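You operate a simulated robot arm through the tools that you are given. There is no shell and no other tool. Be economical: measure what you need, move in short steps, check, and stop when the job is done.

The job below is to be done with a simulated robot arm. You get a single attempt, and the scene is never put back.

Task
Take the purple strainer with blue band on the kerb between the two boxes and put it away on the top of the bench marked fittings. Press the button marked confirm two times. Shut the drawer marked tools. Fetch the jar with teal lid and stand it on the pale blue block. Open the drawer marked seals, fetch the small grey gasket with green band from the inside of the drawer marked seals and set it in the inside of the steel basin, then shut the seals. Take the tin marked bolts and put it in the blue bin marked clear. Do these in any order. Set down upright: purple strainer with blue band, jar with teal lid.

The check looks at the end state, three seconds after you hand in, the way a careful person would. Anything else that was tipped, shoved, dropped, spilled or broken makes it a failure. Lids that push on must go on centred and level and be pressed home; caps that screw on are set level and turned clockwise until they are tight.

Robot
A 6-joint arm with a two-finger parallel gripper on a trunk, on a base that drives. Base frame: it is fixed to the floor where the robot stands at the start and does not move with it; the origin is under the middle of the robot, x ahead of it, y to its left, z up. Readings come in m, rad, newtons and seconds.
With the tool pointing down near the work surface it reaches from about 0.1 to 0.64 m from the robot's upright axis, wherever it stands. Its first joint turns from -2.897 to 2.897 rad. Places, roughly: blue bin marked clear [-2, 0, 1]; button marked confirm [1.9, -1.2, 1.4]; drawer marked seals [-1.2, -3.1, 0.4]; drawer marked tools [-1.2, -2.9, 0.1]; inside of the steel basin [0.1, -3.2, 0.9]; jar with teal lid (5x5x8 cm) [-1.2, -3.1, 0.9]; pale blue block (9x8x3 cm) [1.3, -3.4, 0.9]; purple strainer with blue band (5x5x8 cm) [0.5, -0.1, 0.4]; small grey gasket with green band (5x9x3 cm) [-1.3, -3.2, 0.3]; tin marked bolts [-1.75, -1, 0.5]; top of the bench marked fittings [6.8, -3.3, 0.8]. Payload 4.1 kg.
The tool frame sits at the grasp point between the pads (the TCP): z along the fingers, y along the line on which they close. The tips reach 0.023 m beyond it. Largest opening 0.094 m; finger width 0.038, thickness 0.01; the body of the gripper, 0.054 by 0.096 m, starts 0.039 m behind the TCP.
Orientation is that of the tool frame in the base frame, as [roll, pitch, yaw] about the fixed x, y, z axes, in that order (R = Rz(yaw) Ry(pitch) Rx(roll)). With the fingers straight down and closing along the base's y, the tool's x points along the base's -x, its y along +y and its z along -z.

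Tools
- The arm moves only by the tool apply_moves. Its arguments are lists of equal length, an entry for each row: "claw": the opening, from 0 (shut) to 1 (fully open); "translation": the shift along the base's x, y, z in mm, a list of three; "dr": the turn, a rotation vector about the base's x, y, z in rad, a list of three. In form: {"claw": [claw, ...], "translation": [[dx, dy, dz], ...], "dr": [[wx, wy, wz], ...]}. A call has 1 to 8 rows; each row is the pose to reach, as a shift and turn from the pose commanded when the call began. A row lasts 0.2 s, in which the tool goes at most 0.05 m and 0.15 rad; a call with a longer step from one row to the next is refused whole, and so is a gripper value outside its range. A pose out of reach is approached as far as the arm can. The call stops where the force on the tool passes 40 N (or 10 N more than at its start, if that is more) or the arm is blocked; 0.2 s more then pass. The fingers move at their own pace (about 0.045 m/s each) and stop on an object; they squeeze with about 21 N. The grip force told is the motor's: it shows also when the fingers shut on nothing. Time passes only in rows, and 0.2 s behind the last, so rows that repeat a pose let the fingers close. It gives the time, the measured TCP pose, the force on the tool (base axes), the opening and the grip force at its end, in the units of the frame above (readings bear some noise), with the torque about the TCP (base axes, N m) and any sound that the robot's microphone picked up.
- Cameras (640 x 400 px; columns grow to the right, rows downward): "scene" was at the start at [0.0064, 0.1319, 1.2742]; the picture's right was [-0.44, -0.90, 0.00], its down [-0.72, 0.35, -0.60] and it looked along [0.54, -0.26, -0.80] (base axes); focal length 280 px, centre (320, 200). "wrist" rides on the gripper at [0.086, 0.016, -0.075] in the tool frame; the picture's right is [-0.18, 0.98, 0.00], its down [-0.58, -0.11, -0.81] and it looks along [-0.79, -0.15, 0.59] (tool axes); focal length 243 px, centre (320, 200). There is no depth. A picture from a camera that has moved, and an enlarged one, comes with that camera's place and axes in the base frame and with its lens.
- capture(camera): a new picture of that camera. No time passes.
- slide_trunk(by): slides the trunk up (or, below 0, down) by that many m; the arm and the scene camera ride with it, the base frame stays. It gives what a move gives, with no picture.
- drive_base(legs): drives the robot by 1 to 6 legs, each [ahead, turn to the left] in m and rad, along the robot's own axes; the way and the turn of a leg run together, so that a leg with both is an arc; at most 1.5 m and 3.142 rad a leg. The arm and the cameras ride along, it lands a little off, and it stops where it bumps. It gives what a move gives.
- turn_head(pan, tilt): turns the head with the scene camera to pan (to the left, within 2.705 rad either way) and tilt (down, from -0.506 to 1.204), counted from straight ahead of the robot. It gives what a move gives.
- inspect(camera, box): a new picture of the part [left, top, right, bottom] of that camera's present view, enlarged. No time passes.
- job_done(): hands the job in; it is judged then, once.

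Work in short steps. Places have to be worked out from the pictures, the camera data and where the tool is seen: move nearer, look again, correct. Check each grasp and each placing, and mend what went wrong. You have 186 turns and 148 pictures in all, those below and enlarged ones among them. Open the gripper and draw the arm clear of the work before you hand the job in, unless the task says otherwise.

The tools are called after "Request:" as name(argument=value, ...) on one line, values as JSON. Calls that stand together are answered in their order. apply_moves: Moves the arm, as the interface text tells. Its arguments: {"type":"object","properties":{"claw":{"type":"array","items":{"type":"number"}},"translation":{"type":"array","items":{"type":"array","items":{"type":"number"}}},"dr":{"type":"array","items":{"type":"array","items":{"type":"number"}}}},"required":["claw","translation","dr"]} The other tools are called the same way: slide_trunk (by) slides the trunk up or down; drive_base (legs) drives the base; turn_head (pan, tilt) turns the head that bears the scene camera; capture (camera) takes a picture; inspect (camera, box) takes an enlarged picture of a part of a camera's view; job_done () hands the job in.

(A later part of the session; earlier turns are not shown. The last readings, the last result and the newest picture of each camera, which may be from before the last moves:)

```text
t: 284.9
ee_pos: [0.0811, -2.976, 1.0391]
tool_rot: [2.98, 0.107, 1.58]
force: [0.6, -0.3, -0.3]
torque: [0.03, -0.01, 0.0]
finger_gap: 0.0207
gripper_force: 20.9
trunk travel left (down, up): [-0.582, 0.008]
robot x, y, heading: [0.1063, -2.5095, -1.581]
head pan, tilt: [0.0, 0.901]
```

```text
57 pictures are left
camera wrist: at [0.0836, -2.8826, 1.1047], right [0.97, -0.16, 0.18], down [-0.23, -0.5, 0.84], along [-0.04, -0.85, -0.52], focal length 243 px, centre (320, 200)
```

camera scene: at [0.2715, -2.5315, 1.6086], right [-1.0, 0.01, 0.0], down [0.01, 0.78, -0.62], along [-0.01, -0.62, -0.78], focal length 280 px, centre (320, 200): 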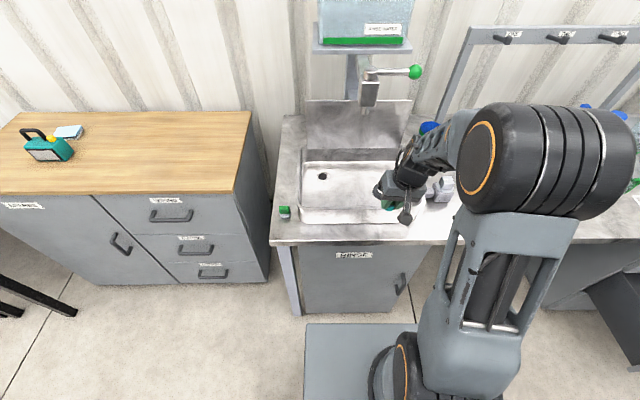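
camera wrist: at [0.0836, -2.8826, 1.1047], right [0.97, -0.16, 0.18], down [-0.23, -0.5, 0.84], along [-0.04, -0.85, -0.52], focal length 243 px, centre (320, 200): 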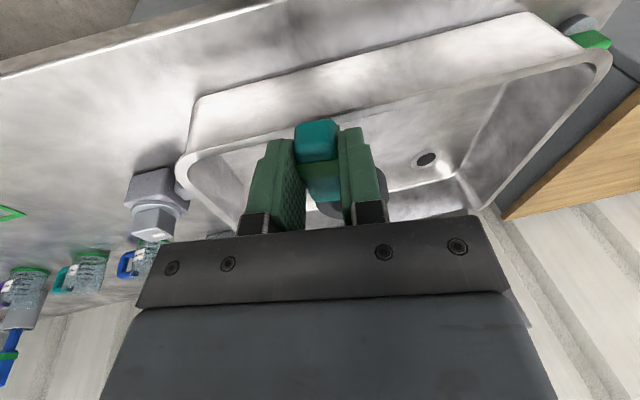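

I drive 6 cm closer, then extend over the basin.

Request:
drive_base(legs=[[0.07, 0]])

Request:
apply_moves(claw=[0, 0, 0, 0, 0], translation=[[12, -20, 0], [24, -40, 0], [36, -65, 0], [48, -85, 0], [60, -105, 0]], dr=[[0, 0, 0], [0, 0, 0], [0, 0, 0], [0, 0, 0], [0, 0, 0]])

Request:
capture(camera="wrist")

Request:
capture(camera="scene")

```text
t: 285.9
ee_pos: [0.082, -3.044, 1.0381]
tool_rot: [2.979, 0.107, 1.583]
force: [0.2, 0.2, -0.8]
torque: [0.0, 0.0, 0.02]
finger_gap: 0.021
gripper_force: 21.0
trunk travel left (down, up): [-0.582, 0.008]
robot x, y, heading: [0.104, -2.5781, -1.581]
head pan, tilt: [0.0, 0.901]
```

```text
t: 287.1
ee_pos: [0.1401, -3.14, 1.0344]
tool_rot: [2.945, 0.116, 1.58]
force: [-1.2, 0.5, -0.7]
torque: [0.04, 0.01, -0.01]
finger_gap: 0.0212
gripper_force: 20.9
out of reach, approached as far as the arm can: row 2, 3, 4, 5
trunk travel left (down, up): [-0.582, 0.008]
robot x, y, heading: [0.103, -2.577, -1.576]
head pan, tilt: [0.0, 0.901]
```

```text
56 pictures are left
camera wrist: at [0.14, -3.0454, 1.0996], right [0.97, -0.15, 0.21], down [-0.26, -0.49, 0.83], along [-0.02, -0.86, -0.51], focal length 243 px, centre (320, 200)
```

wrist: 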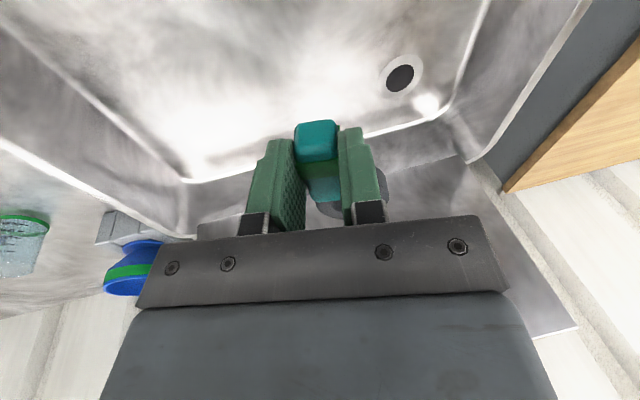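

```text
55 pictures are left
camera scene: at [0.2703, -2.5965, 1.6087], right [-1.0, 0.01, 0.0], down [0.01, 0.78, -0.62], along [-0.01, -0.62, -0.78], focal length 280 px, centre (320, 200)
```

scene: 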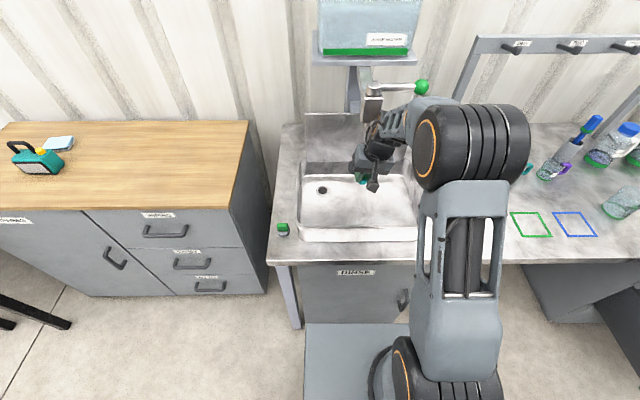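

Gasket is over the basin. I shift 25 mm deeper so the camera clears the rim and lower by trunk.

Request:
apply_moves(claw=[0, 0, 0], translation=[[5, -10, 0], [10, -20, 0], [10, -28, 0]], dr=[[0, 0, 0], [0, 0, 0], [0, 0, 0]])

Request:
slide_trunk(by=-0.08)

Request:
capture(camera="wrist")

Request:
inspect(camera="scene", box=[270, 120, 450, 280])

```text
t: 287.9
ee_pos: [0.141, -3.1429, 1.0282]
tool_rot: [2.943, 0.127, 1.578]
force: [-1.6, 0.7, 0.2]
torque: [0.02, 0.01, 0.01]
finger_gap: 0.0206
gripper_force: 20.8
out of reach, approached as far as the arm can: row 1, 2, 3
trunk travel left (down, up): [-0.582, 0.008]
robot x, y, heading: [0.1063, -2.5755, -1.579]
head pan, tilt: [0.0, 0.901]
```

```text
t: 289.0
ee_pos: [0.1447, -3.1518, 0.9414]
tool_rot: [2.946, 0.116, 1.579]
force: [0.7, 0.5, -0.2]
torque: [0.03, -0.04, 0.02]
finger_gap: 0.0207
gripper_force: 20.8
trunk travel left (down, up): [-0.502, 0.088]
robot x, y, heading: [0.106, -2.5791, -1.579]
head pan, tilt: [0.0, 0.901]
```

```text
54 pictures are left
camera wrist: at [0.1441, -3.0581, 1.0065], right [0.97, -0.15, 0.21], down [-0.26, -0.49, 0.83], along [-0.02, -0.86, -0.51], focal length 243 px, centre (320, 200)
```

wrist: 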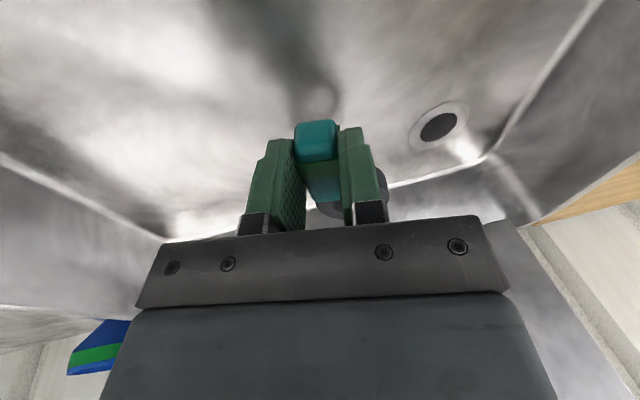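

```text
2.50 times, centred on (360, 200) of scene
camera zoom: at [0.271, -2.598, 1.5286], right [-1.0, 0.01, 0.0], down [0.01, 0.78, -0.62], along [-0.01, -0.62, -0.78], focal length 700 px, centre (220, 200)
```

zoom: 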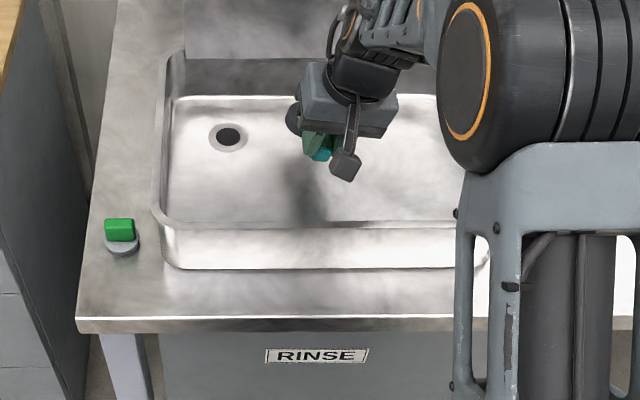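

There's ample room. I keep lowering in small trunk steps.

Request:
slide_trunk(by=-0.03)

Request:
inspect(camera="scene", box=[320, 120, 420, 220])

Request:
capture(camera="wrist")

```text
t: 289.8
ee_pos: [0.1442, -3.1525, 0.912]
tool_rot: [2.947, 0.115, 1.58]
force: [0.3, -0.8, 0.3]
torque: [-0.04, 0.0, 0.0]
finger_gap: 0.0212
gripper_force: 21.3
trunk travel left (down, up): [-0.472, 0.118]
robot x, y, heading: [0.1044, -2.5774, -1.575]
head pan, tilt: [0.0, 0.901]
```

```text
4.00 times, centred on (370, 170) of scene
camera zoom: at [0.2708, -2.5978, 1.4986], right [-1.0, 0.01, 0.0], down [0.01, 0.78, -0.62], along [-0.01, -0.62, -0.78], focal length 1120 px, centre (120, 320)
```

zoom: 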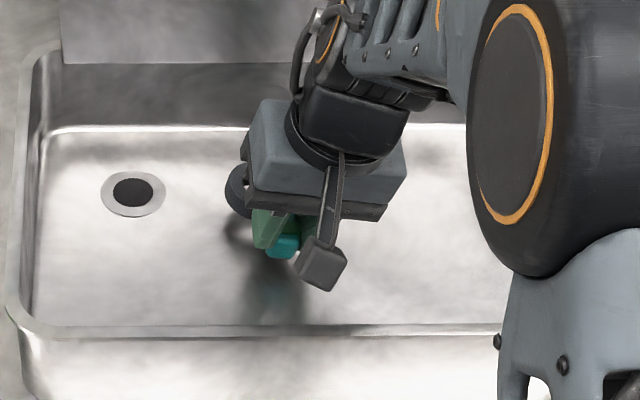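

```text
51 pictures are left
camera wrist: at [0.1438, -3.0579, 0.9766], right [0.97, -0.15, 0.21], down [-0.26, -0.49, 0.83], along [-0.02, -0.86, -0.51], focal length 243 px, centre (320, 200)
```

wrist: 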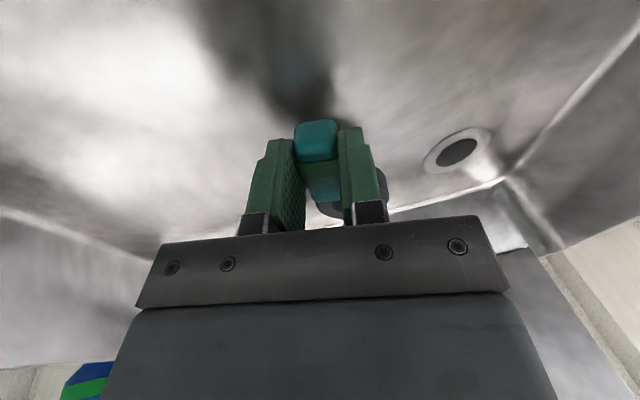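

Drain triangulates the basin floor at z≈0.878; the fingertips are ~1 cm above. I lower 8 mm more.

Request:
slide_trunk(by=-0.01)

```text
t: 290.4
ee_pos: [0.1438, -3.1524, 0.9016]
tool_rot: [2.946, 0.115, 1.58]
force: [-0.3, -0.3, -0.3]
torque: [0.04, 0.02, 0.02]
finger_gap: 0.021
gripper_force: 21.1
trunk travel left (down, up): [-0.462, 0.128]
robot x, y, heading: [0.1069, -2.5764, -1.579]
head pan, tilt: [0.0, 0.901]
```

Request:
slide_trunk(by=-0.007)

```text
t: 290.9
ee_pos: [0.1442, -3.1522, 0.8992]
tool_rot: [2.947, 0.125, 1.579]
force: [2.0, -0.6, 28.2]
torque: [0.33, 0.13, -0.02]
finger_gap: 0.0211
gripper_force: 20.9
trunk travel left (down, up): [-0.455, 0.135]
robot x, y, heading: [0.1041, -2.5761, -1.578]
head pan, tilt: [0.0, 0.901]
```

Contact (28 N): it rests on the basin floor. I raise 4 mm to relieve, then open and lift out.

Request:
slide_trunk(by=0.004)

Request:
apply_moves(claw=[0.2, 0.4, 0.5, 0.6, 0.6], translation=[[0, 0, 0], [0, 0, 0], [0, 0, 0], [0, 0, 0], [0, 0, 0]], dr=[[0, 0, 0], [0, 0, 0], [0, 0, 0], [0, 0, 0], [0, 0, 0]])

Request:
slide_trunk(by=0.13)

Request:
capture(camera="wrist")

```text
t: 291.5
ee_pos: [0.145, -3.1509, 0.8981]
tool_rot: [2.944, 0.116, 1.579]
force: [2.6, -5.0, 13.8]
torque: [0.02, 0.03, 0.01]
finger_gap: 0.0207
gripper_force: 20.3
trunk travel left (down, up): [-0.459, 0.131]
robot x, y, heading: [0.1037, -2.5811, -1.579]
head pan, tilt: [0.0, 0.901]
```

```text
t: 292.7
ee_pos: [0.1449, -3.1517, 0.8993]
tool_rot: [2.944, 0.117, 1.581]
force: [10.0, 2.4, 11.2]
torque: [0.25, 0.06, -0.21]
finger_gap: 0.051
gripper_force: 0.0
trunk travel left (down, up): [-0.459, 0.131]
robot x, y, heading: [0.1037, -2.5808, -1.576]
head pan, tilt: [0.0, 0.901]
```

```text
t: 294.2
ee_pos: [0.1353, -3.1441, 1.0283]
tool_rot: [2.939, 0.105, 1.573]
force: [0.1, -0.3, -0.1]
torque: [0.02, 0.0, -0.01]
finger_gap: 0.0564
gripper_force: 0.0
trunk travel left (down, up): [-0.589, 0.001]
robot x, y, heading: [0.1058, -2.5782, -1.588]
head pan, tilt: [0.0, 0.901]
```

```text
50 pictures are left
camera wrist: at [0.1353, -3.0496, 1.0933], right [0.96, -0.16, 0.22], down [-0.27, -0.5, 0.83], along [-0.03, -0.85, -0.52], focal length 243 px, centre (320, 200)
```

wrist: 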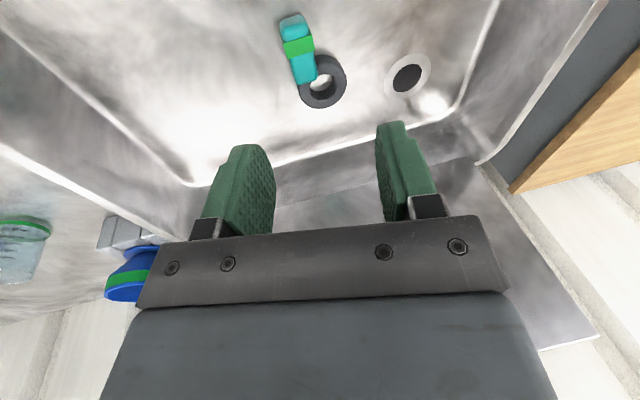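

The gasket lies inside the basin. I back off, then unwind the wrist: pitch to horizontal high up (a pose that worked before) to get away from the joint limit.

Request:
drive_base(legs=[[-0.45, 0]])

Request:
apply_moves(claw=[0.6, 0.6, 0.6, 0.6, 0.6, 0.6, 0.6, 0.6], translation=[[0, 10, 30], [0, 20, 60], [0, 30, 90], [0, 40, 120], [0, 50, 150], [0, 60, 180], [0, 70, 210], [0, 70, 240]], dr=[[-0.145, 0, 0], [-0.29, 0, 0], [-0.435, 0, 0], [-0.58, 0, 0], [-0.725, 0, 0], [-0.87, 0, 0], [-1.015, 0, 0], [-1.16, 0, 0]])

Request:
apply_moves(claw=[0.6, 0.6, 0.6, 0.6, 0.6], translation=[[0, 0, 30], [0, 0, 60], [0, 0, 80], [0, 0, 80], [0, 0, 80]], dr=[[-0.1, 0, 0], [-0.2, 0, 0], [-0.25, 0.05, 0], [-0.25, 0.13, 0], [-0.25, 0.18, 0]])

Request:
capture(camera="scene")

```text
t: 297.0
ee_pos: [0.1505, -2.7009, 1.0287]
tool_rot: [2.946, 0.114, 1.587]
force: [0.6, 0.4, -0.9]
torque: [0.0, 0.01, 0.01]
finger_gap: 0.0566
gripper_force: 0.0
trunk travel left (down, up): [-0.589, 0.001]
robot x, y, heading: [0.1061, -2.1298, -1.57]
head pan, tilt: [0.0, 0.901]
```

```text
t: 298.8
ee_pos: [0.152, -2.6297, 1.2681]
tool_rot: [3.002, 1.276, 1.632]
force: [-0.2, -0.4, 0.3]
torque: [0.03, 0.04, 0.0]
finger_gap: 0.0566
gripper_force: 0.0
trunk travel left (down, up): [-0.589, 0.001]
robot x, y, heading: [0.1076, -2.1264, -1.569]
head pan, tilt: [0.0, 0.901]
```

```text
t: 300.0
ee_pos: [0.1509, -2.6307, 1.3482]
tool_rot: [-1.98, 1.371, 2.903]
force: [0.1, 0.3, -0.5]
torque: [-0.02, 0.02, 0.01]
finger_gap: 0.0563
gripper_force: 0.1
trunk travel left (down, up): [-0.589, 0.001]
robot x, y, heading: [0.1056, -2.1293, -1.571]
head pan, tilt: [0.0, 0.901]
```

```text
49 pictures are left
camera scene: at [0.2728, -2.145, 1.6156], right [-1.0, 0.0, 0.0], down [0.0, 0.78, -0.62], along [0.0, -0.62, -0.78], focal length 280 px, centre (320, 200)
```

scene: 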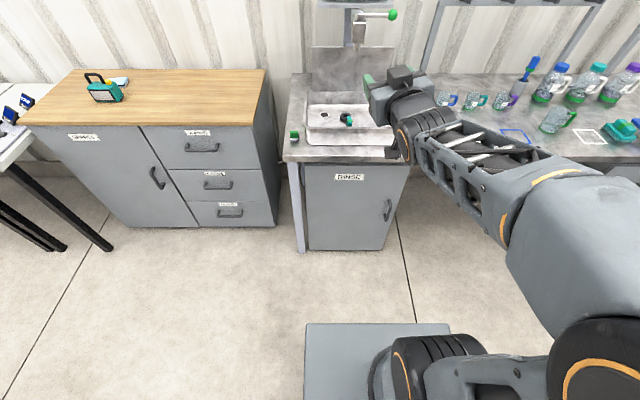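

No limits hit here. I correct the small yaw/roll errors, then pitch back down to vertical.

Request:
apply_moves(claw=[0.6, 0.6, 0.6], translation=[[0, 0, 0], [0, 0, 0], [0, 0, 0]], dr=[[0, -0.09, -0.08], [0, -0.19, -0.16], [0, -0.19, -0.16]])

Request:
apply_moves(claw=[0.6, 0.6, 0.6, 0.6, 0.6, 0.6, 0.6, 0.6], translation=[[0, 0, -20], [0, 0, -45], [0, 0, -75], [0, 0, -105], [0, 0, -135], [0, 0, -165], [0, 0, -195], [0, 0, -225]], dr=[[0.145, 0, 0], [0.29, 0, 0], [0.435, 0, 0], [0.58, 0, 0], [0.725, 0, 0], [0.87, 0, 0], [1.015, 0, 0], [1.16, 0, 0]])

Request:
apply_moves(claw=[0.6, 0.6, 0.6], translation=[[0, 0, -30], [0, 0, -60], [0, 0, -90]], dr=[[0.12, 0, 0], [0.24, 0, 0], [0.33, 0, 0]])

```text
t: 300.8
ee_pos: [0.1503, -2.6304, 1.3475]
tool_rot: [3.045, 1.509, 1.491]
force: [0.2, 0.3, 0.2]
torque: [0.02, 0.0, 0.01]
finger_gap: 0.0566
gripper_force: 0.1
trunk travel left (down, up): [-0.589, 0.001]
robot x, y, heading: [0.103, -2.126, -1.567]
head pan, tilt: [0.0, 0.901]
```

```text
t: 302.6
ee_pos: [0.1837, -2.6172, 1.1098]
tool_rot: [-3.108, 0.424, 1.566]
force: [0.8, -1.6, -0.4]
torque: [0.03, 0.01, 0.0]
finger_gap: 0.0564
gripper_force: 0.0
out of reach, approached as far as the arm can: row 6, 7, 8
trunk travel left (down, up): [-0.589, 0.001]
robot x, y, heading: [0.1085, -2.1295, -1.567]
head pan, tilt: [0.0, 0.901]
```

```text
t: 303.4
ee_pos: [0.1898, -2.6013, 1.013]
tool_rot: [-3.045, 0.18, 1.568]
force: [-0.9, 1.0, -0.4]
torque: [-0.02, 0.0, 0.0]
finger_gap: 0.0565
gripper_force: 0.0
out of reach, approached as far as the arm can: row 1, 2, 3
trunk travel left (down, up): [-0.589, 0.001]
robot x, y, heading: [0.1068, -2.1301, -1.569]
head pan, tilt: [0.0, 0.901]
```

Still limited, and the tool sits left of the robot's axis. I shift it to the right of centre and try straightening there.

Request:
apply_moves(claw=[0.6, 0.6, 0.6, 0.6, 0.6], translation=[[-30, 0, 10], [-60, 0, 20], [-90, 0, 20], [-110, 0, 20], [-110, 0, 20]], dr=[[0, 0, 0], [0, 0, 0], [0.05, -0.03, 0], [0.1, -0.06, 0], [0.17, -0.1, 0]])

```text
t: 304.6
ee_pos: [0.1025, -2.5912, 1.0074]
tool_rot: [-3.015, 0.139, 1.565]
force: [-0.6, 0.1, -0.9]
torque: [-0.01, 0.03, -0.01]
finger_gap: 0.0566
gripper_force: 0.0
out of reach, approached as far as the arm can: row 2, 3, 4, 5
trunk travel left (down, up): [-0.589, 0.001]
robot x, y, heading: [0.1028, -2.1246, -1.567]
head pan, tilt: [0.0, 0.901]
```

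Still sliding on a limit. I test yawing the tool to see in which direction the wrist is free.

Request:
apply_moves(claw=[0.6, 0.6, 0.6, 0.6, 0.6, 0.6], translation=[[0, 0, 0], [0, 0, 0], [0, 0, 0], [0, 0, 0], [0, 0, 0], [0, 0, 0]], dr=[[0, 0, -0.14], [0, 0, -0.28], [0, 0, -0.42], [0, 0, -0.56], [0, 0, -0.7], [0, 0, -0.8]])

```text
t: 306.0
ee_pos: [0.1038, -2.5893, 1.0083]
tool_rot: [-3.014, 0.139, 0.763]
force: [0.0, -0.2, -0.2]
torque: [0.02, 0.02, 0.02]
finger_gap: 0.0563
gripper_force: 0.1
trunk travel left (down, up): [-0.589, 0.001]
robot x, y, heading: [0.1037, -2.1301, -1.567]
head pan, tilt: [0.0, 0.901]
```

Yaw is free. Now try to straighten the lean here.

Request:
apply_moves(claw=[0.6, 0.6, 0.6], translation=[[0, 0, 0], [0, 0, 0], [0, 0, 0]], dr=[[0, -0.1, 0], [0, -0.19, 0], [0, -0.19, 0]])

Request:
capture(camera="scene")

```text
t: 306.8
ee_pos: [0.1025, -2.585, 1.0012]
tool_rot: [-3.036, 0.13, 0.762]
force: [-0.1, 0.2, 0.2]
torque: [-0.02, -0.04, -0.01]
finger_gap: 0.0563
gripper_force: 0.1
out of reach, approached as far as the arm can: row 1, 2, 3
trunk travel left (down, up): [-0.589, 0.001]
robot x, y, heading: [0.1042, -2.1277, -1.571]
head pan, tilt: [0.0, 0.901]
```

```text
48 pictures are left
camera scene: at [0.2728, -2.145, 1.6156], right [-1.0, 0.0, 0.0], down [0.0, 0.78, -0.62], along [0.0, -0.62, -0.78], focal length 280 px, centre (320, 200)
```

scene: 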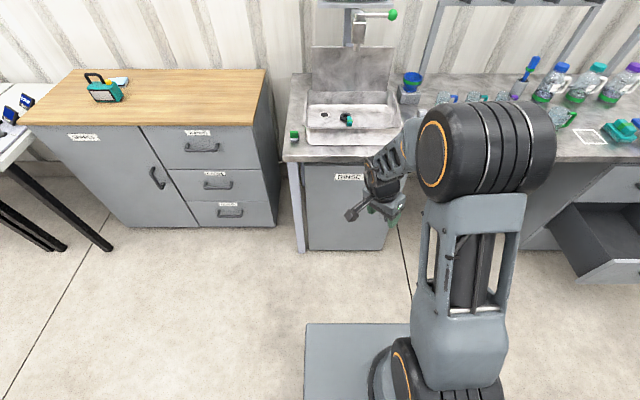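

I'll try to undo the wrist flip by reversing the original sequence: horizontal high, lower while horizontal, then pitch down while retracting.

Request:
apply_moves(claw=[0.6, 0.6, 0.6, 0.6, 0.6, 0.6], translation=[[0, 0, 20], [0, 0, 40], [0, 0, 60], [0, 0, 80], [0, 0, 100], [0, 0, 120]], dr=[[0, 0, 0.14], [0, 0, 0.28], [0, 0, 0.42], [0, 0, 0.56], [0, 0, 0.7], [0, 0, 0.8]])

Request:
apply_moves(claw=[0.6, 0.6, 0.6, 0.6, 0.6, 0.6, 0.6, 0.6], translation=[[0, -10, 20], [0, -20, 40], [0, -30, 60], [0, -40, 80], [0, -50, 100], [0, -50, 120], [0, -50, 140], [0, -50, 160]], dr=[[-0.145, 0, 0], [-0.29, 0, 0], [-0.435, 0, 0], [-0.58, 0, 0], [-0.725, 0, 0], [-0.87, 0, 0], [-1.015, 0, 0], [-1.16, 0, 0]])

Request:
apply_moves(claw=[0.6, 0.6, 0.6, 0.6, 0.6, 0.6, 0.6, 0.6], translation=[[0, 0, 0], [0, 0, 0], [0, 0, -25], [0, 0, -60], [0, 0, -95], [0, 0, -130], [0, 0, -165], [0, 0, -200]], dr=[[-0.12, 0, 0], [-0.24, 0, 0], [-0.24, 0, 0], [-0.24, 0, 0], [-0.24, 0, 0], [-0.24, 0, 0], [-0.24, 0, 0], [-0.24, 0, 0]])

Request:
apply_moves(claw=[0.6, 0.6, 0.6, 0.6, 0.6, 0.6, 0.6, 0.6], translation=[[0, 20, -5], [0, 40, -10], [0, 60, -15], [0, 80, -20], [0, 100, -25], [0, 120, -30], [0, 140, -30], [0, 160, -30]], dr=[[0.145, 0, 0], [0.29, 0, 0], [0.435, 0, 0], [0.58, 0, 0], [0.725, 0, 0], [0.87, 0, 0], [1.015, 0, 0], [1.16, 0, 0]])

```text
t: 308.2
ee_pos: [0.112, -2.5781, 1.1025]
tool_rot: [-2.964, 0.156, 1.568]
force: [-0.4, 1.4, -0.3]
torque: [0.02, -0.01, 0.0]
finger_gap: 0.0566
gripper_force: 0.0
out of reach, approached as far as the arm can: row 2, 3, 4, 5, 6
trunk travel left (down, up): [-0.589, 0.001]
robot x, y, heading: [0.1065, -2.126, -1.568]
head pan, tilt: [0.0, 0.901]
```

```text
t: 310.0
ee_pos: [0.1111, -2.6303, 1.2615]
tool_rot: [-2.979, 1.318, 1.553]
force: [-0.6, 0.6, -0.6]
torque: [0.01, 0.0, 0.0]
finger_gap: 0.0566
gripper_force: 0.0
trunk travel left (down, up): [-0.589, 0.001]
robot x, y, heading: [0.1069, -2.1288, -1.569]
head pan, tilt: [0.0, 0.901]
```

```text
t: 311.8
ee_pos: [0.1112, -2.6299, 1.0598]
tool_rot: [2.983, 1.556, 1.236]
force: [0.2, 0.1, -0.6]
torque: [0.02, 0.01, 0.01]
finger_gap: 0.0567
gripper_force: 0.2
trunk travel left (down, up): [-0.589, 0.001]
robot x, y, heading: [0.1043, -2.1283, -1.566]
head pan, tilt: [0.0, 0.901]
```

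```text
t: 313.6
ee_pos: [0.1174, -2.5046, 1.0378]
tool_rot: [-2.965, 0.396, 1.569]
force: [0.3, 0.1, 0.4]
torque: [-0.06, 0.02, 0.02]
finger_gap: 0.0565
gripper_force: 0.0
out of reach, approached as far as the arm can: row 2, 3, 4, 5, 6, 7, 8
trunk travel left (down, up): [-0.589, 0.001]
robot x, y, heading: [0.1079, -2.1273, -1.575]
head pan, tilt: [0.0, 0.901]
```

In this wrist branch horizontal-low works but tool-down doesn't; so I swing the tool around sideways (horizontal → point to -x → down → yaw back) to change the branch.

Request:
apply_moves(claw=[0.6, 0.6, 0.6, 0.6, 0.6, 0.6, 0.6, 0.6], translation=[[0, -15, 15], [0, -30, 30], [0, -45, 45], [0, -60, 60], [0, -75, 75], [0, -90, 90], [0, -90, 105], [0, -90, 120]], dr=[[-0.145, 0, 0], [-0.29, 0, 0], [-0.435, 0, 0], [-0.58, 0, 0], [-0.725, 0, 0], [-0.87, 0, 0], [-1.015, 0, 0], [-1.16, 0, 0]])

Request:
apply_moves(claw=[0.6, 0.6, 0.6, 0.6, 0.6, 0.6, 0.6, 0.6], translation=[[-15, 0, 0], [-30, 0, 0], [-45, 0, 0], [-60, 0, 0], [-75, 0, 0], [-90, 0, 0], [-105, 0, 0], [-120, 0, 0]], dr=[[0, 0, -0.145], [0, 0, -0.29], [0, 0, -0.435], [0, 0, -0.58], [0, 0, -0.725], [0, 0, -0.87], [0, 0, -1.015], [0, 0, -1.16]])

Request:
apply_moves(claw=[0.6, 0.6, 0.6], translation=[[-10, 0, 0], [-20, 0, 0], [-30, 0, 0]], dr=[[0, 0, -0.145], [0, 0, -0.29], [0, 0, -0.41]])

Request:
apply_moves(claw=[0.6, 0.6, 0.6, 0.6, 0.6, 0.6, 0.6, 0.6], translation=[[10, 0, -15], [20, 0, -30], [30, 0, -45], [40, 0, -60], [50, 0, -75], [60, 0, -90], [70, 0, -105], [80, 0, -120]], dr=[[0, -0.145, 0], [0, -0.29, 0], [0, -0.435, 0], [0, -0.58, 0], [0, -0.725, 0], [0, -0.87, 0], [0, -1.015, 0], [0, -1.16, 0]])

```text
t: 315.4
ee_pos: [0.1206, -2.6145, 1.1589]
tool_rot: [2.991, 1.559, 1.242]
force: [0.4, 0.6, -1.2]
torque: [0.01, 0.02, 0.02]
finger_gap: 0.0564
gripper_force: 0.1
out of reach, approached as far as the arm can: row 1, 2, 3, 4, 5, 6, 7, 8
trunk travel left (down, up): [-0.589, 0.001]
robot x, y, heading: [0.107, -2.1301, -1.573]
head pan, tilt: [0.0, 0.901]
```

```text
t: 317.2
ee_pos: [0.0018, -2.6138, 1.158]
tool_rot: [3.066, 1.555, 0.155]
force: [-0.3, 0.1, 0.0]
torque: [0.02, 0.05, 0.03]
finger_gap: 0.0563
gripper_force: 0.1
trunk travel left (down, up): [-0.589, 0.001]
robot x, y, heading: [0.1065, -2.1263, -1.568]
head pan, tilt: [0.0, 0.901]
```

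```text
t: 318.0
ee_pos: [-0.0291, -2.6146, 1.1574]
tool_rot: [3.091, 1.556, -0.23]
force: [-0.3, -0.7, 0.3]
torque: [0.0, 0.01, 0.0]
finger_gap: 0.0564
gripper_force: 0.0
trunk travel left (down, up): [-0.589, 0.001]
robot x, y, heading: [0.1108, -2.131, -1.568]
head pan, tilt: [0.0, 0.901]
```

```text
t: 319.8
ee_pos: [0.051, -2.6145, 1.0378]
tool_rot: [-2.967, 0.393, -0.004]
force: [-0.2, -0.5, 0.7]
torque: [-0.01, 0.02, 0.04]
finger_gap: 0.0564
gripper_force: 0.0
trunk travel left (down, up): [-0.589, 0.001]
robot x, y, heading: [0.106, -2.1292, -1.565]
head pan, tilt: [0.0, 0.901]
```

No limits this time. I finish going vertical, then yaw back to normal.

Request:
apply_moves(claw=[0.6, 0.6, 0.6, 0.6], translation=[[0, 0, 0], [0, 0, 0], [0, 0, 0], [0, 0, 0]], dr=[[-0.05, -0.11, 0], [-0.1, -0.22, 0], [-0.15, -0.32, 0], [-0.18, -0.39, 0]])

Request:
apply_moves(claw=[0.6, 0.6, 0.6, 0.6, 0.6, 0.6, 0.6, 0.6], translation=[[0, 0, 0], [0, 0, 0], [0, 0, 0], [0, 0, 0], [0, 0, 0], [0, 0, 0], [0, 0, 0], [0, 0, 0]], dr=[[0, 0, 0.145], [0, 0, 0.29], [0, 0, 0.435], [0, 0, 0.58], [0, 0, 0.725], [0, 0, 0.87], [0, 0, 1.015], [0, 0, 1.16]])

Request:
apply_moves(claw=[0.6, 0.6, 0.6], translation=[[0, 0, 0], [0, 0, 0], [0, 0, 0]], dr=[[0, 0, 0.145], [0, 0, 0.29], [0, 0, 0.41]])

```text
t: 320.8
ee_pos: [0.0473, -2.6099, 1.0285]
tool_rot: [-3.076, 0.208, -0.03]
force: [0.4, 0.1, -0.5]
torque: [-0.03, 0.01, 0.01]
finger_gap: 0.0564
gripper_force: 0.0
out of reach, approached as far as the arm can: row 2, 3, 4
trunk travel left (down, up): [-0.589, 0.001]
robot x, y, heading: [0.1061, -2.1283, -1.569]
head pan, tilt: [0.0, 0.901]
```

```text
t: 322.6
ee_pos: [0.0475, -2.6085, 1.0286]
tool_rot: [-3.068, 0.213, 1.133]
force: [0.9, 0.3, 0.3]
torque: [0.01, 0.0, 0.0]
finger_gap: 0.0565
gripper_force: 0.1
trunk travel left (down, up): [-0.589, 0.001]
robot x, y, heading: [0.1023, -2.1269, -1.569]
head pan, tilt: [0.0, 0.901]
```

```text
t: 323.4
ee_pos: [0.028, -2.5971, 1.0106]
tool_rot: [-3.006, 0.223, 1.564]
force: [0.0, -0.5, -0.1]
torque: [0.01, -0.03, 0.0]
finger_gap: 0.0564
gripper_force: 0.2
out of reach, approached as far as the arm can: row 1, 2, 3
trunk travel left (down, up): [-0.589, 0.001]
robot x, y, heading: [0.1068, -2.1258, -1.566]
head pan, tilt: [0.0, 0.901]
```

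Analysis: the wrist passed its straight alignment with a sideways error and flipped its roll. I'll go horizontal again, align the tool exactly with the arm's radial plane, and then pitch straight down through that plane.

Request:
apply_moves(claw=[0.6, 0.6, 0.6, 0.6, 0.6, 0.6, 0.6, 0.6], translation=[[10, -5, 25], [20, -10, 50], [30, -15, 75], [40, -20, 100], [50, -20, 125], [60, -20, 150], [70, -20, 175], [79, -20, 200]], dr=[[-0.145, 0, 0], [-0.29, 0, 0], [-0.435, 0, 0], [-0.58, 0, 0], [-0.725, 0, 0], [-0.87, 0, 0], [-1.015, 0, 0], [-1.16, 0, 0]])

Request:
apply_moves(claw=[0.6, 0.6, 0.6], translation=[[0, 0, 20], [0, 0, 40], [0, 0, 60]], dr=[[-0.04, 0, 0.05], [-0.08, 0, 0.1], [-0.08, 0, 0.14]])

```text
t: 325.2
ee_pos: [0.1098, -2.6149, 1.211]
tool_rot: [-3.048, 1.384, 1.525]
force: [-0.3, 1.2, -0.1]
torque: [-0.02, -0.03, 0.01]
finger_gap: 0.0564
gripper_force: 0.0
out of reach, approached as far as the arm can: row 4
trunk travel left (down, up): [-0.589, 0.001]
robot x, y, heading: [0.1061, -2.1327, -1.57]
head pan, tilt: [0.0, 0.901]
```

```text
t: 326.0
ee_pos: [0.1103, -2.6171, 1.2714]
tool_rot: [-3.02, 1.46, 1.691]
force: [0.4, 0.1, -0.2]
torque: [0.0, -0.02, 0.01]
finger_gap: 0.0563
gripper_force: 0.0
trunk travel left (down, up): [-0.589, 0.001]
robot x, y, heading: [0.103, -2.1261, -1.571]
head pan, tilt: [0.0, 0.901]
```

Now the tool points exactly radially (x-error 0.002). I pitch straight down in the plane.

Request:
apply_moves(claw=[0.6, 0.6, 0.6, 0.6, 0.6, 0.6, 0.6, 0.6], translation=[[-3, 0, -20], [-3, 0, -40], [-3, 0, -60], [-3, 0, -85], [-3, 0, -110], [-3, 0, -135], [-3, 0, -160], [-3, 0, -185]], dr=[[0.145, 0, 0], [0.29, 0, 0], [0.435, 0, 0], [0.58, 0, 0], [0.725, 0, 0], [0.87, 0, 0], [1.015, 0, 0], [1.16, 0, 0]])

Request:
apply_moves(claw=[0.6, 0.6, 0.6, 0.6], translation=[[0, 0, -25], [0, 0, -50], [0, 0, -70], [0, 0, -70]], dr=[[0.12, 0, 0], [0.24, 0, 0], [0.3, 0, 0], [0.3, 0, 0]])

```text
t: 327.8
ee_pos: [0.106, -2.6181, 1.0844]
tool_rot: [-3.137, 0.3, 1.584]
force: [0.9, 0.5, -0.4]
torque: [0.03, -0.01, 0.02]
finger_gap: 0.0562
gripper_force: 0.1
trunk travel left (down, up): [-0.589, 0.001]
robot x, y, heading: [0.1035, -2.1266, -1.57]
head pan, tilt: [0.0, 0.901]
```

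```text
t: 328.8
ee_pos: [0.1069, -2.6155, 1.0163]
tool_rot: [3.14, 0.001, 1.583]
force: [-0.1, -0.3, -0.7]
torque: [-0.02, 0.0, 0.0]
finger_gap: 0.0563
gripper_force: 0.0
trunk travel left (down, up): [-0.589, 0.001]
robot x, y, heading: [0.1064, -2.1275, -1.572]
head pan, tilt: [0.0, 0.901]
```

The wrist is back in its good branch (tool exactly vertical, no limits). Next I shut the seals drawer: I face +x and reverse along the bench (keeping the arm away from the shelf), then turn to face it.

Request:
drive_base(legs=[[0, 1.571], [-1.47, 0], [0, -1.571]])

Request:
turn_head(pan=0.0, tilt=0.7)

Request:
capture(camera="scene")

```text
t: 343.6
ee_pos: [-1.3593, -2.5941, 1.016]
tool_rot: [-3.141, 0.002, 1.609]
force: [-0.3, 0.0, 0.0]
torque: [0.02, -0.02, -0.01]
finger_gap: 0.0564
gripper_force: 0.0
trunk travel left (down, up): [-0.589, 0.001]
robot x, y, heading: [-1.3735, -2.1087, -1.545]
head pan, tilt: [0.0, 0.901]
```

```text
t: 344.3
ee_pos: [-1.3579, -2.5952, 1.0158]
tool_rot: [3.141, 0.001, 1.607]
force: [0.4, 0.1, 0.3]
torque: [0.03, 0.03, 0.01]
finger_gap: 0.0562
gripper_force: 0.1
trunk travel left (down, up): [-0.589, 0.001]
robot x, y, heading: [-1.3713, -2.1062, -1.543]
head pan, tilt: [0.0, 0.7]
```

```text
47 pictures are left
camera scene: at [-1.2049, -2.1303, 1.6317], right [-1.0, -0.03, 0.0], down [-0.02, 0.64, -0.76], along [0.02, -0.76, -0.64], focal length 280 px, centre (320, 200)
```

scene: 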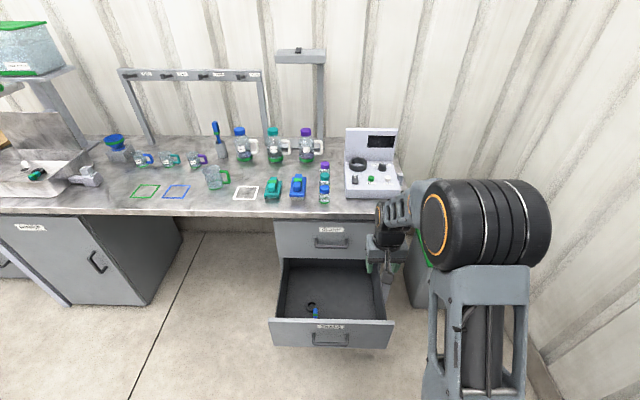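

I lower the closed fingers in front of the drawer panel at x≈-1.40 (right of the handles), leaning the tip slightly forward.

Request:
apply_moves(claw=[0.3, 0, 0, 0], translation=[[-15, 10, 0], [-30, 20, 0], [-42, 20, 0], [-42, 20, 0]], dr=[[-0.1, 0, 0], [-0.2, 0, 0], [-0.3, 0, 0], [-0.3, 0, 0]])

Request:
slide_trunk(by=-0.4)

Request:
slide_trunk(by=-0.13)

Request:
capture(camera="scene")

```text
t: 345.3
ee_pos: [-1.4032, -2.5758, 1.0154]
tool_rot: [-3.128, 0.303, 1.61]
force: [0.6, -0.2, 0.7]
torque: [0.03, -0.04, 0.03]
finger_gap: 0.0002
gripper_force: 20.9
trunk travel left (down, up): [-0.589, 0.001]
robot x, y, heading: [-1.3724, -2.1086, -1.546]
head pan, tilt: [0.0, 0.7]
```

```text
t: 349.2
ee_pos: [-1.4015, -2.5765, 0.6166]
tool_rot: [-3.13, 0.301, 1.608]
force: [-0.1, -0.3, 0.3]
torque: [-0.03, -0.01, -0.01]
finger_gap: 0.0001
gripper_force: 21.5
trunk travel left (down, up): [-0.189, 0.401]
robot x, y, heading: [-1.372, -2.107, -1.543]
head pan, tilt: [0.0, 0.7]
```

```text
t: 350.8
ee_pos: [-1.4011, -2.5765, 0.4853]
tool_rot: [-3.129, 0.3, 1.609]
force: [-0.4, 0.0, -0.5]
torque: [0.02, -0.02, 0.03]
finger_gap: 0.0
gripper_force: 20.9
trunk travel left (down, up): [-0.059, 0.531]
robot x, y, heading: [-1.3715, -2.1091, -1.546]
head pan, tilt: [0.0, 0.7]
```

```text
46 pictures are left
camera scene: at [-1.2049, -2.1303, 1.1018], right [-1.0, -0.03, 0.0], down [-0.02, 0.64, -0.76], along [0.02, -0.76, -0.64], focal length 280 px, centre (320, 200)
```

scene: 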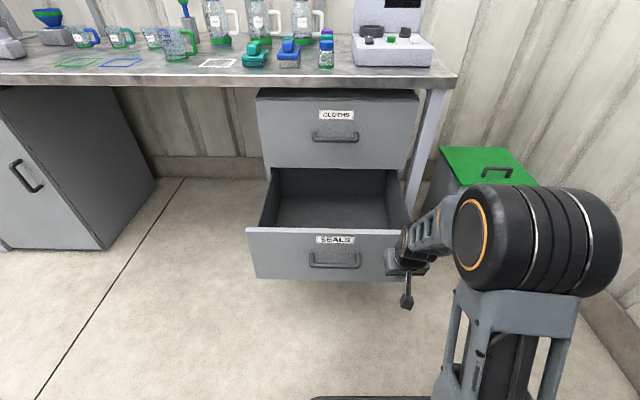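

The fingers face the right part of the seals panel. I drive forward 0.2 m, pushing the drawer.

Request:
drive_base(legs=[[0.2, 0]])

Request:
capture(camera="scene")

```text
t: 352.3
ee_pos: [-1.3973, -2.7746, 0.4854]
tool_rot: [-3.13, 0.301, 1.607]
force: [0.0, -0.6, 0.3]
torque: [-0.02, -0.01, 0.0]
finger_gap: 0.0002
gripper_force: 21.4
trunk travel left (down, up): [-0.059, 0.531]
robot x, y, heading: [-1.3687, -2.3051, -1.547]
head pan, tilt: [0.0, 0.7]
```

```text
45 pictures are left
camera scene: at [-1.1999, -2.33, 1.1018], right [-1.0, -0.02, 0.0], down [-0.02, 0.64, -0.76], along [0.02, -0.76, -0.64], focal length 280 px, centre (320, 200)
```

scene: 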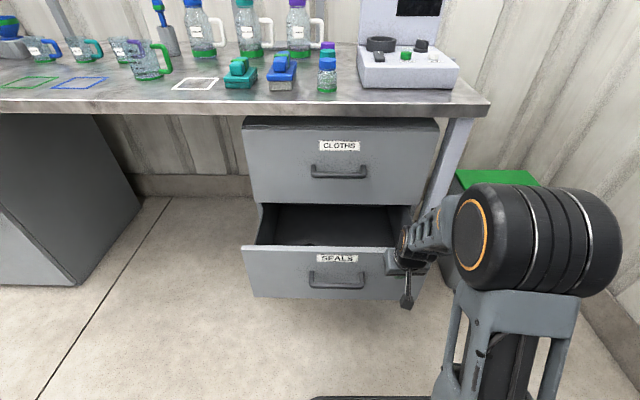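

It slides in. Another 0.1 m by base, then the arm finishes.

Request:
drive_base(legs=[[0.1, 0]])

Request:
apply_moves(claw=[0, 0, 0, 0, 0, 0, 0, 0], translation=[[0, -15, 0], [0, -30, 0], [0, -45, 0], [0, -60, 0], [0, -75, 0], [0, -90, 0], [0, -105, 0], [0, -120, 0]], dr=[[0, 0, 0], [0, 0, 0], [0, 0, 0], [0, 0, 0], [0, 0, 0], [0, 0, 0], [0, 0, 0], [0, 0, 0]])

Request:
capture(camera="scene")

```text
t: 353.5
ee_pos: [-1.3946, -2.8765, 0.4865]
tool_rot: [-3.13, 0.301, 1.606]
force: [0.0, -0.2, 0.3]
torque: [0.02, 0.03, 0.01]
finger_gap: 0.0
gripper_force: 20.8
trunk travel left (down, up): [-0.059, 0.531]
robot x, y, heading: [-1.3612, -2.4046, -1.547]
head pan, tilt: [0.0, 0.7]
```

```text
t: 354.9
ee_pos: [-1.393, -2.96, 0.4863]
tool_rot: [-3.132, 0.289, 1.606]
force: [1.5, 21.4, 11.8]
torque: [-1.57, 0.23, -0.26]
finger_gap: 0.0
gripper_force: 21.1
trunk travel left (down, up): [-0.059, 0.531]
robot x, y, heading: [-1.3644, -2.4068, -1.541]
head pan, tilt: [0.0, 0.7]
stopped in row 7: the force on the tool passed its limit at 60 N (the readings are from after the stop); the commanded pose is now the measured one
```

```text
44 pictures are left
camera scene: at [-1.1973, -2.4274, 1.1021], right [-1.0, -0.03, 0.0], down [-0.02, 0.64, -0.77], along [0.02, -0.77, -0.64], focal length 280 px, centre (320, 200)
```

scene: 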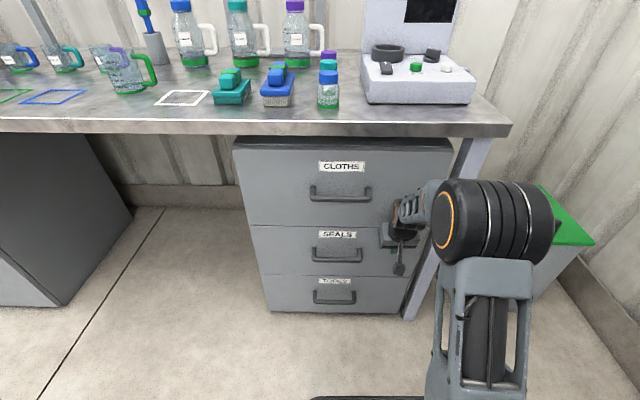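

Pushed to the stop; but the contact seems above the TCP, so I check flushness up close.

Request:
inspect(camera="scene", box=[220, 190, 440, 330])

```text
2.86 times, centred on (330, 260) of scene
camera zoom: at [-1.1973, -2.4274, 1.1021], right [-1.0, -0.03, 0.0], down [-0.02, 0.64, -0.77], along [0.02, -0.77, -0.64], focal length 800 px, centre (291, 29)
```

zoom: 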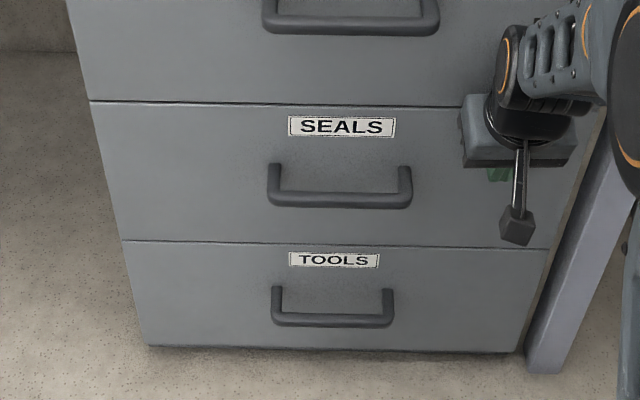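

It looks flush. To be sure, I back off, lower 6 cm, and push once more with the tip only.

Request:
apply_moves(claw=[0, 0, 0, 0, 0, 0, 0, 0], translation=[[0, 20, 0], [0, 30, -20], [0, 30, -45], [0, 20, -65], [0, 8, -65], [0, 2, -65], [0, -4, -65], [0, -10, -65]], dr=[[0, 0, 0], [-0.05, 0, 0], [-0.1, 0, 0], [-0.15, 0, 0], [-0.15, 0, 0], [-0.15, 0, 0], [-0.15, 0, 0], [-0.15, 0, 0]])

```text
t: 356.9
ee_pos: [-1.3943, -2.9672, 0.4181]
tool_rot: [-3.129, 0.425, 1.605]
force: [1.1, 7.6, 3.3]
torque: [0.02, 0.04, 0.01]
finger_gap: 0.0001
gripper_force: 21.3
trunk travel left (down, up): [-0.059, 0.531]
robot x, y, heading: [-1.3621, -2.4073, -1.542]
head pan, tilt: [0.0, 0.7]
stopped in row 8: the force on the tool passed its limit at 42 N (the readings are from after the stop); the commanded pose is now the measured one
```

Solid at y≈-2.994: closed. I back off, raise and straighten the tool for the jar.

Request:
drive_base(legs=[[-0.25, 0]])

Request:
slide_trunk(by=0.4)

Request:
slide_trunk(by=0.13)

Request:
apply_moves(claw=[0.5, 1, 1, 1, 1, 1], translation=[[20, 10, 20], [40, 20, 40], [60, 30, 60], [80, 40, 80], [100, 40, 100], [110, 40, 120]], dr=[[0.1, 0, 0], [0.2, 0, 0], [0.3, 0, 0], [0.4, 0, 0], [0.43, 0, 0], [0.43, 0, -0.03]])

Request:
inspect(camera="scene", box=[240, 100, 400, 220])

```text
t: 358.7
ee_pos: [-1.3982, -2.7121, 0.4178]
tool_rot: [-3.129, 0.428, 1.61]
force: [-0.1, 0.4, 0.2]
torque: [0.04, 0.0, -0.01]
finger_gap: 0.0
gripper_force: 20.8
trunk travel left (down, up): [-0.059, 0.531]
robot x, y, heading: [-1.3719, -2.1508, -1.54]
head pan, tilt: [0.0, 0.7]
```

```text
t: 362.6
ee_pos: [-1.3965, -2.7126, 0.8173]
tool_rot: [-3.131, 0.428, 1.611]
force: [-0.6, -0.7, -0.1]
torque: [0.01, 0.0, 0.0]
finger_gap: 0.0
gripper_force: 21.1
trunk travel left (down, up): [-0.459, 0.131]
robot x, y, heading: [-1.3722, -2.1509, -1.541]
head pan, tilt: [0.0, 0.7]
```

```text
t: 364.1
ee_pos: [-1.3983, -2.7137, 0.9464]
tool_rot: [-3.13, 0.427, 1.611]
force: [-0.2, 0.3, -0.3]
torque: [0.0, -0.02, 0.02]
finger_gap: 0.0002
gripper_force: 20.8
trunk travel left (down, up): [-0.589, 0.001]
robot x, y, heading: [-1.3675, -2.1501, -1.541]
head pan, tilt: [0.0, 0.7]
```

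```text
t: 365.5
ee_pos: [-1.2874, -2.6728, 1.0669]
tool_rot: [-3.138, -0.004, 1.578]
force: [-0.3, 0.1, -0.4]
torque: [-0.01, 0.02, 0.0]
finger_gap: 0.0941
gripper_force: 0.1
trunk travel left (down, up): [-0.589, 0.001]
robot x, y, heading: [-1.373, -2.1539, -1.538]
head pan, tilt: [0.0, 0.7]
```

```text
3.33 times, centred on (320, 160) of scene
camera zoom: at [-1.204, -2.174, 1.6318], right [-1.0, -0.03, 0.0], down [-0.02, 0.64, -0.77], along [0.02, -0.76, -0.64], focal length 933 px, centre (320, 333)
```

zoom: 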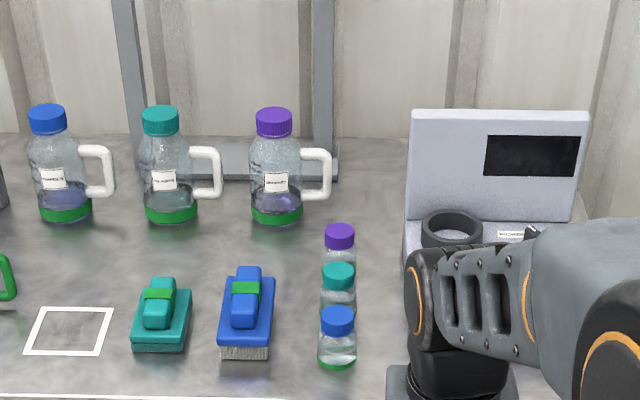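

Jars stand in a row at x≈-1.202: blue y≈-3.02, teal y≈-3.10, purple y≈-3.19; bench z≈0.874, lids ≈0.954. I line the tool up at x=-1.2 and drive closer.

Request:
apply_moves(claw=[1, 1, 1], translation=[[30, 20, 15], [60, 40, 30], [75, 50, 30]], dr=[[0, 0, 0], [0, 0, 0], [0, 0, 0]])

Request:
drive_base(legs=[[0.37, 0]])

Request:
capture(camera="wrist")

Request:
capture(camera="scene")

```text
t: 366.3
ee_pos: [-1.2106, -2.6227, 1.0986]
tool_rot: [-3.14, -0.002, 1.579]
force: [0.5, 0.7, 0.7]
torque: [0.03, -0.02, -0.01]
finger_gap: 0.0938
gripper_force: 0.0
trunk travel left (down, up): [-0.589, 0.001]
robot x, y, heading: [-1.3731, -2.1541, -1.54]
head pan, tilt: [0.0, 0.7]
```

```text
t: 368.7
ee_pos: [-1.1978, -2.9924, 1.0981]
tool_rot: [-3.141, -0.004, 1.582]
force: [0.0, -0.5, 0.0]
torque: [0.02, -0.03, 0.01]
finger_gap: 0.0939
gripper_force: 0.1
trunk travel left (down, up): [-0.589, 0.001]
robot x, y, heading: [-1.3621, -2.5222, -1.537]
head pan, tilt: [0.0, 0.7]
```

```text
41 pictures are left
camera wrist: at [-1.1836, -2.9054, 1.1722], right [0.98, -0.17, 0.0], down [-0.1, -0.58, 0.8], along [-0.14, -0.79, -0.59], focal length 243 px, centre (320, 200)
```

wrist: 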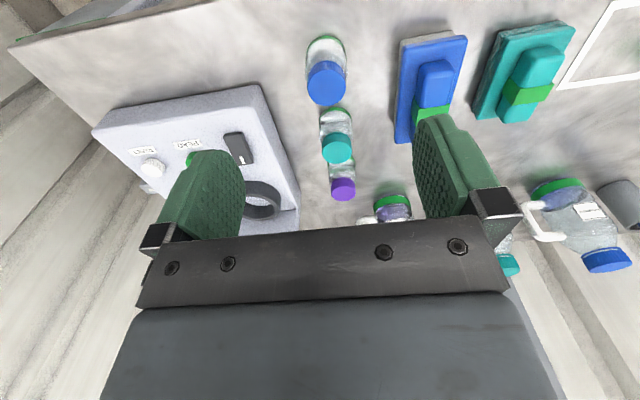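

```text
40 pictures are left
camera scene: at [-1.1925, -2.5428, 1.6318], right [-1.0, -0.03, 0.0], down [-0.02, 0.64, -0.76], along [0.03, -0.76, -0.64], focal length 280 px, centre (320, 200)
```

scene: 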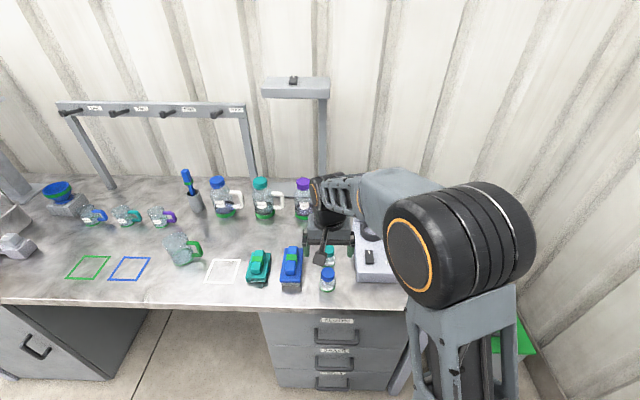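

Teal jar at (-1.198, -3.100). I move above it with 75 mm opening, then descend to z≈0.925.

Request:
apply_moves(claw=[0.8, 0.8, 0.8, 0.8, 0.8, 0.8, 0.8], translation=[[0, -40, 0], [0, -80, 0], [0, -108, -10], [0, -108, -45], [0, -108, -80], [0, -108, -105], [0, -108, -115]], dr=[[0, 0, 0], [0, 0, 0], [0, 0, 0], [0, 0, 0], [0, 0, 0], [0, 0, 0], [0, 0, 0]])

Request:
capture(camera="wrist")

```text
t: 370.3
ee_pos: [-1.199, -3.0993, 0.9825]
tool_rot: [-3.14, -0.001, 1.584]
force: [0.0, 0.7, 0.5]
torque: [0.04, 0.01, -0.02]
finger_gap: 0.0751
gripper_force: 0.1
trunk travel left (down, up): [-0.589, 0.001]
robot x, y, heading: [-1.3595, -2.5199, -1.531]
head pan, tilt: [0.0, 0.7]
```

```text
39 pictures are left
camera wrist: at [-1.1841, -3.013, 1.0571], right [0.98, -0.17, 0.0], down [-0.1, -0.58, 0.81], along [-0.14, -0.79, -0.59], focal length 243 px, centre (320, 200)
```

wrist: 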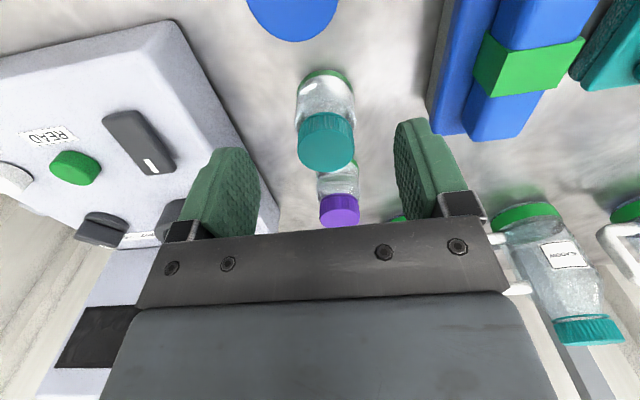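

The left finger would come close to the instrument box; I narrow to ~62 mm, shift 3 mm, and descend to z≈0.935.

Request:
apply_moves(claw=[0.66, 0.66, 0.66, 0.66, 0.66, 0.66], translation=[[3, -1, 0], [3, -1, 0], [3, -1, -12], [3, -1, -24], [3, -1, -36], [3, -1, -47]], dr=[[0, 0, 0], [0, 0, 0], [0, 0, 0], [0, 0, 0], [0, 0, 0], [0, 0, 0]])

Request:
capture(camera="wrist")

```text
t: 371.7
ee_pos: [-1.195, -3.1001, 0.9358]
tool_rot: [-3.139, -0.004, 1.583]
force: [0.6, 0.2, -0.2]
torque: [-0.02, 0.0, 0.02]
finger_gap: 0.0618
gripper_force: 0.0
trunk travel left (down, up): [-0.589, 0.001]
robot x, y, heading: [-1.3633, -2.5228, -1.536]
head pan, tilt: [0.0, 0.7]
```

```text
38 pictures are left
camera wrist: at [-1.1805, -3.0137, 1.0104], right [0.98, -0.17, 0.0], down [-0.1, -0.58, 0.81], along [-0.14, -0.79, -0.59], focal length 243 px, centre (320, 200)
```

wrist: 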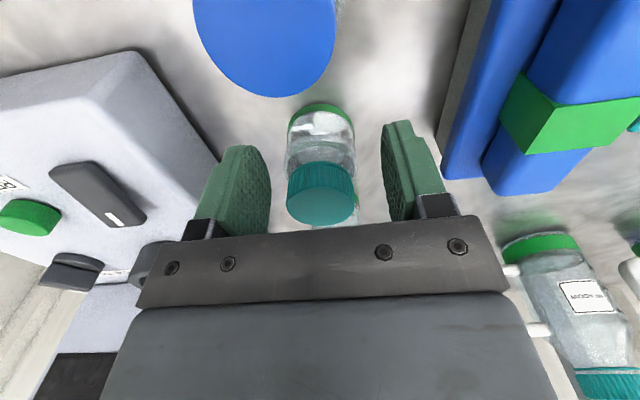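

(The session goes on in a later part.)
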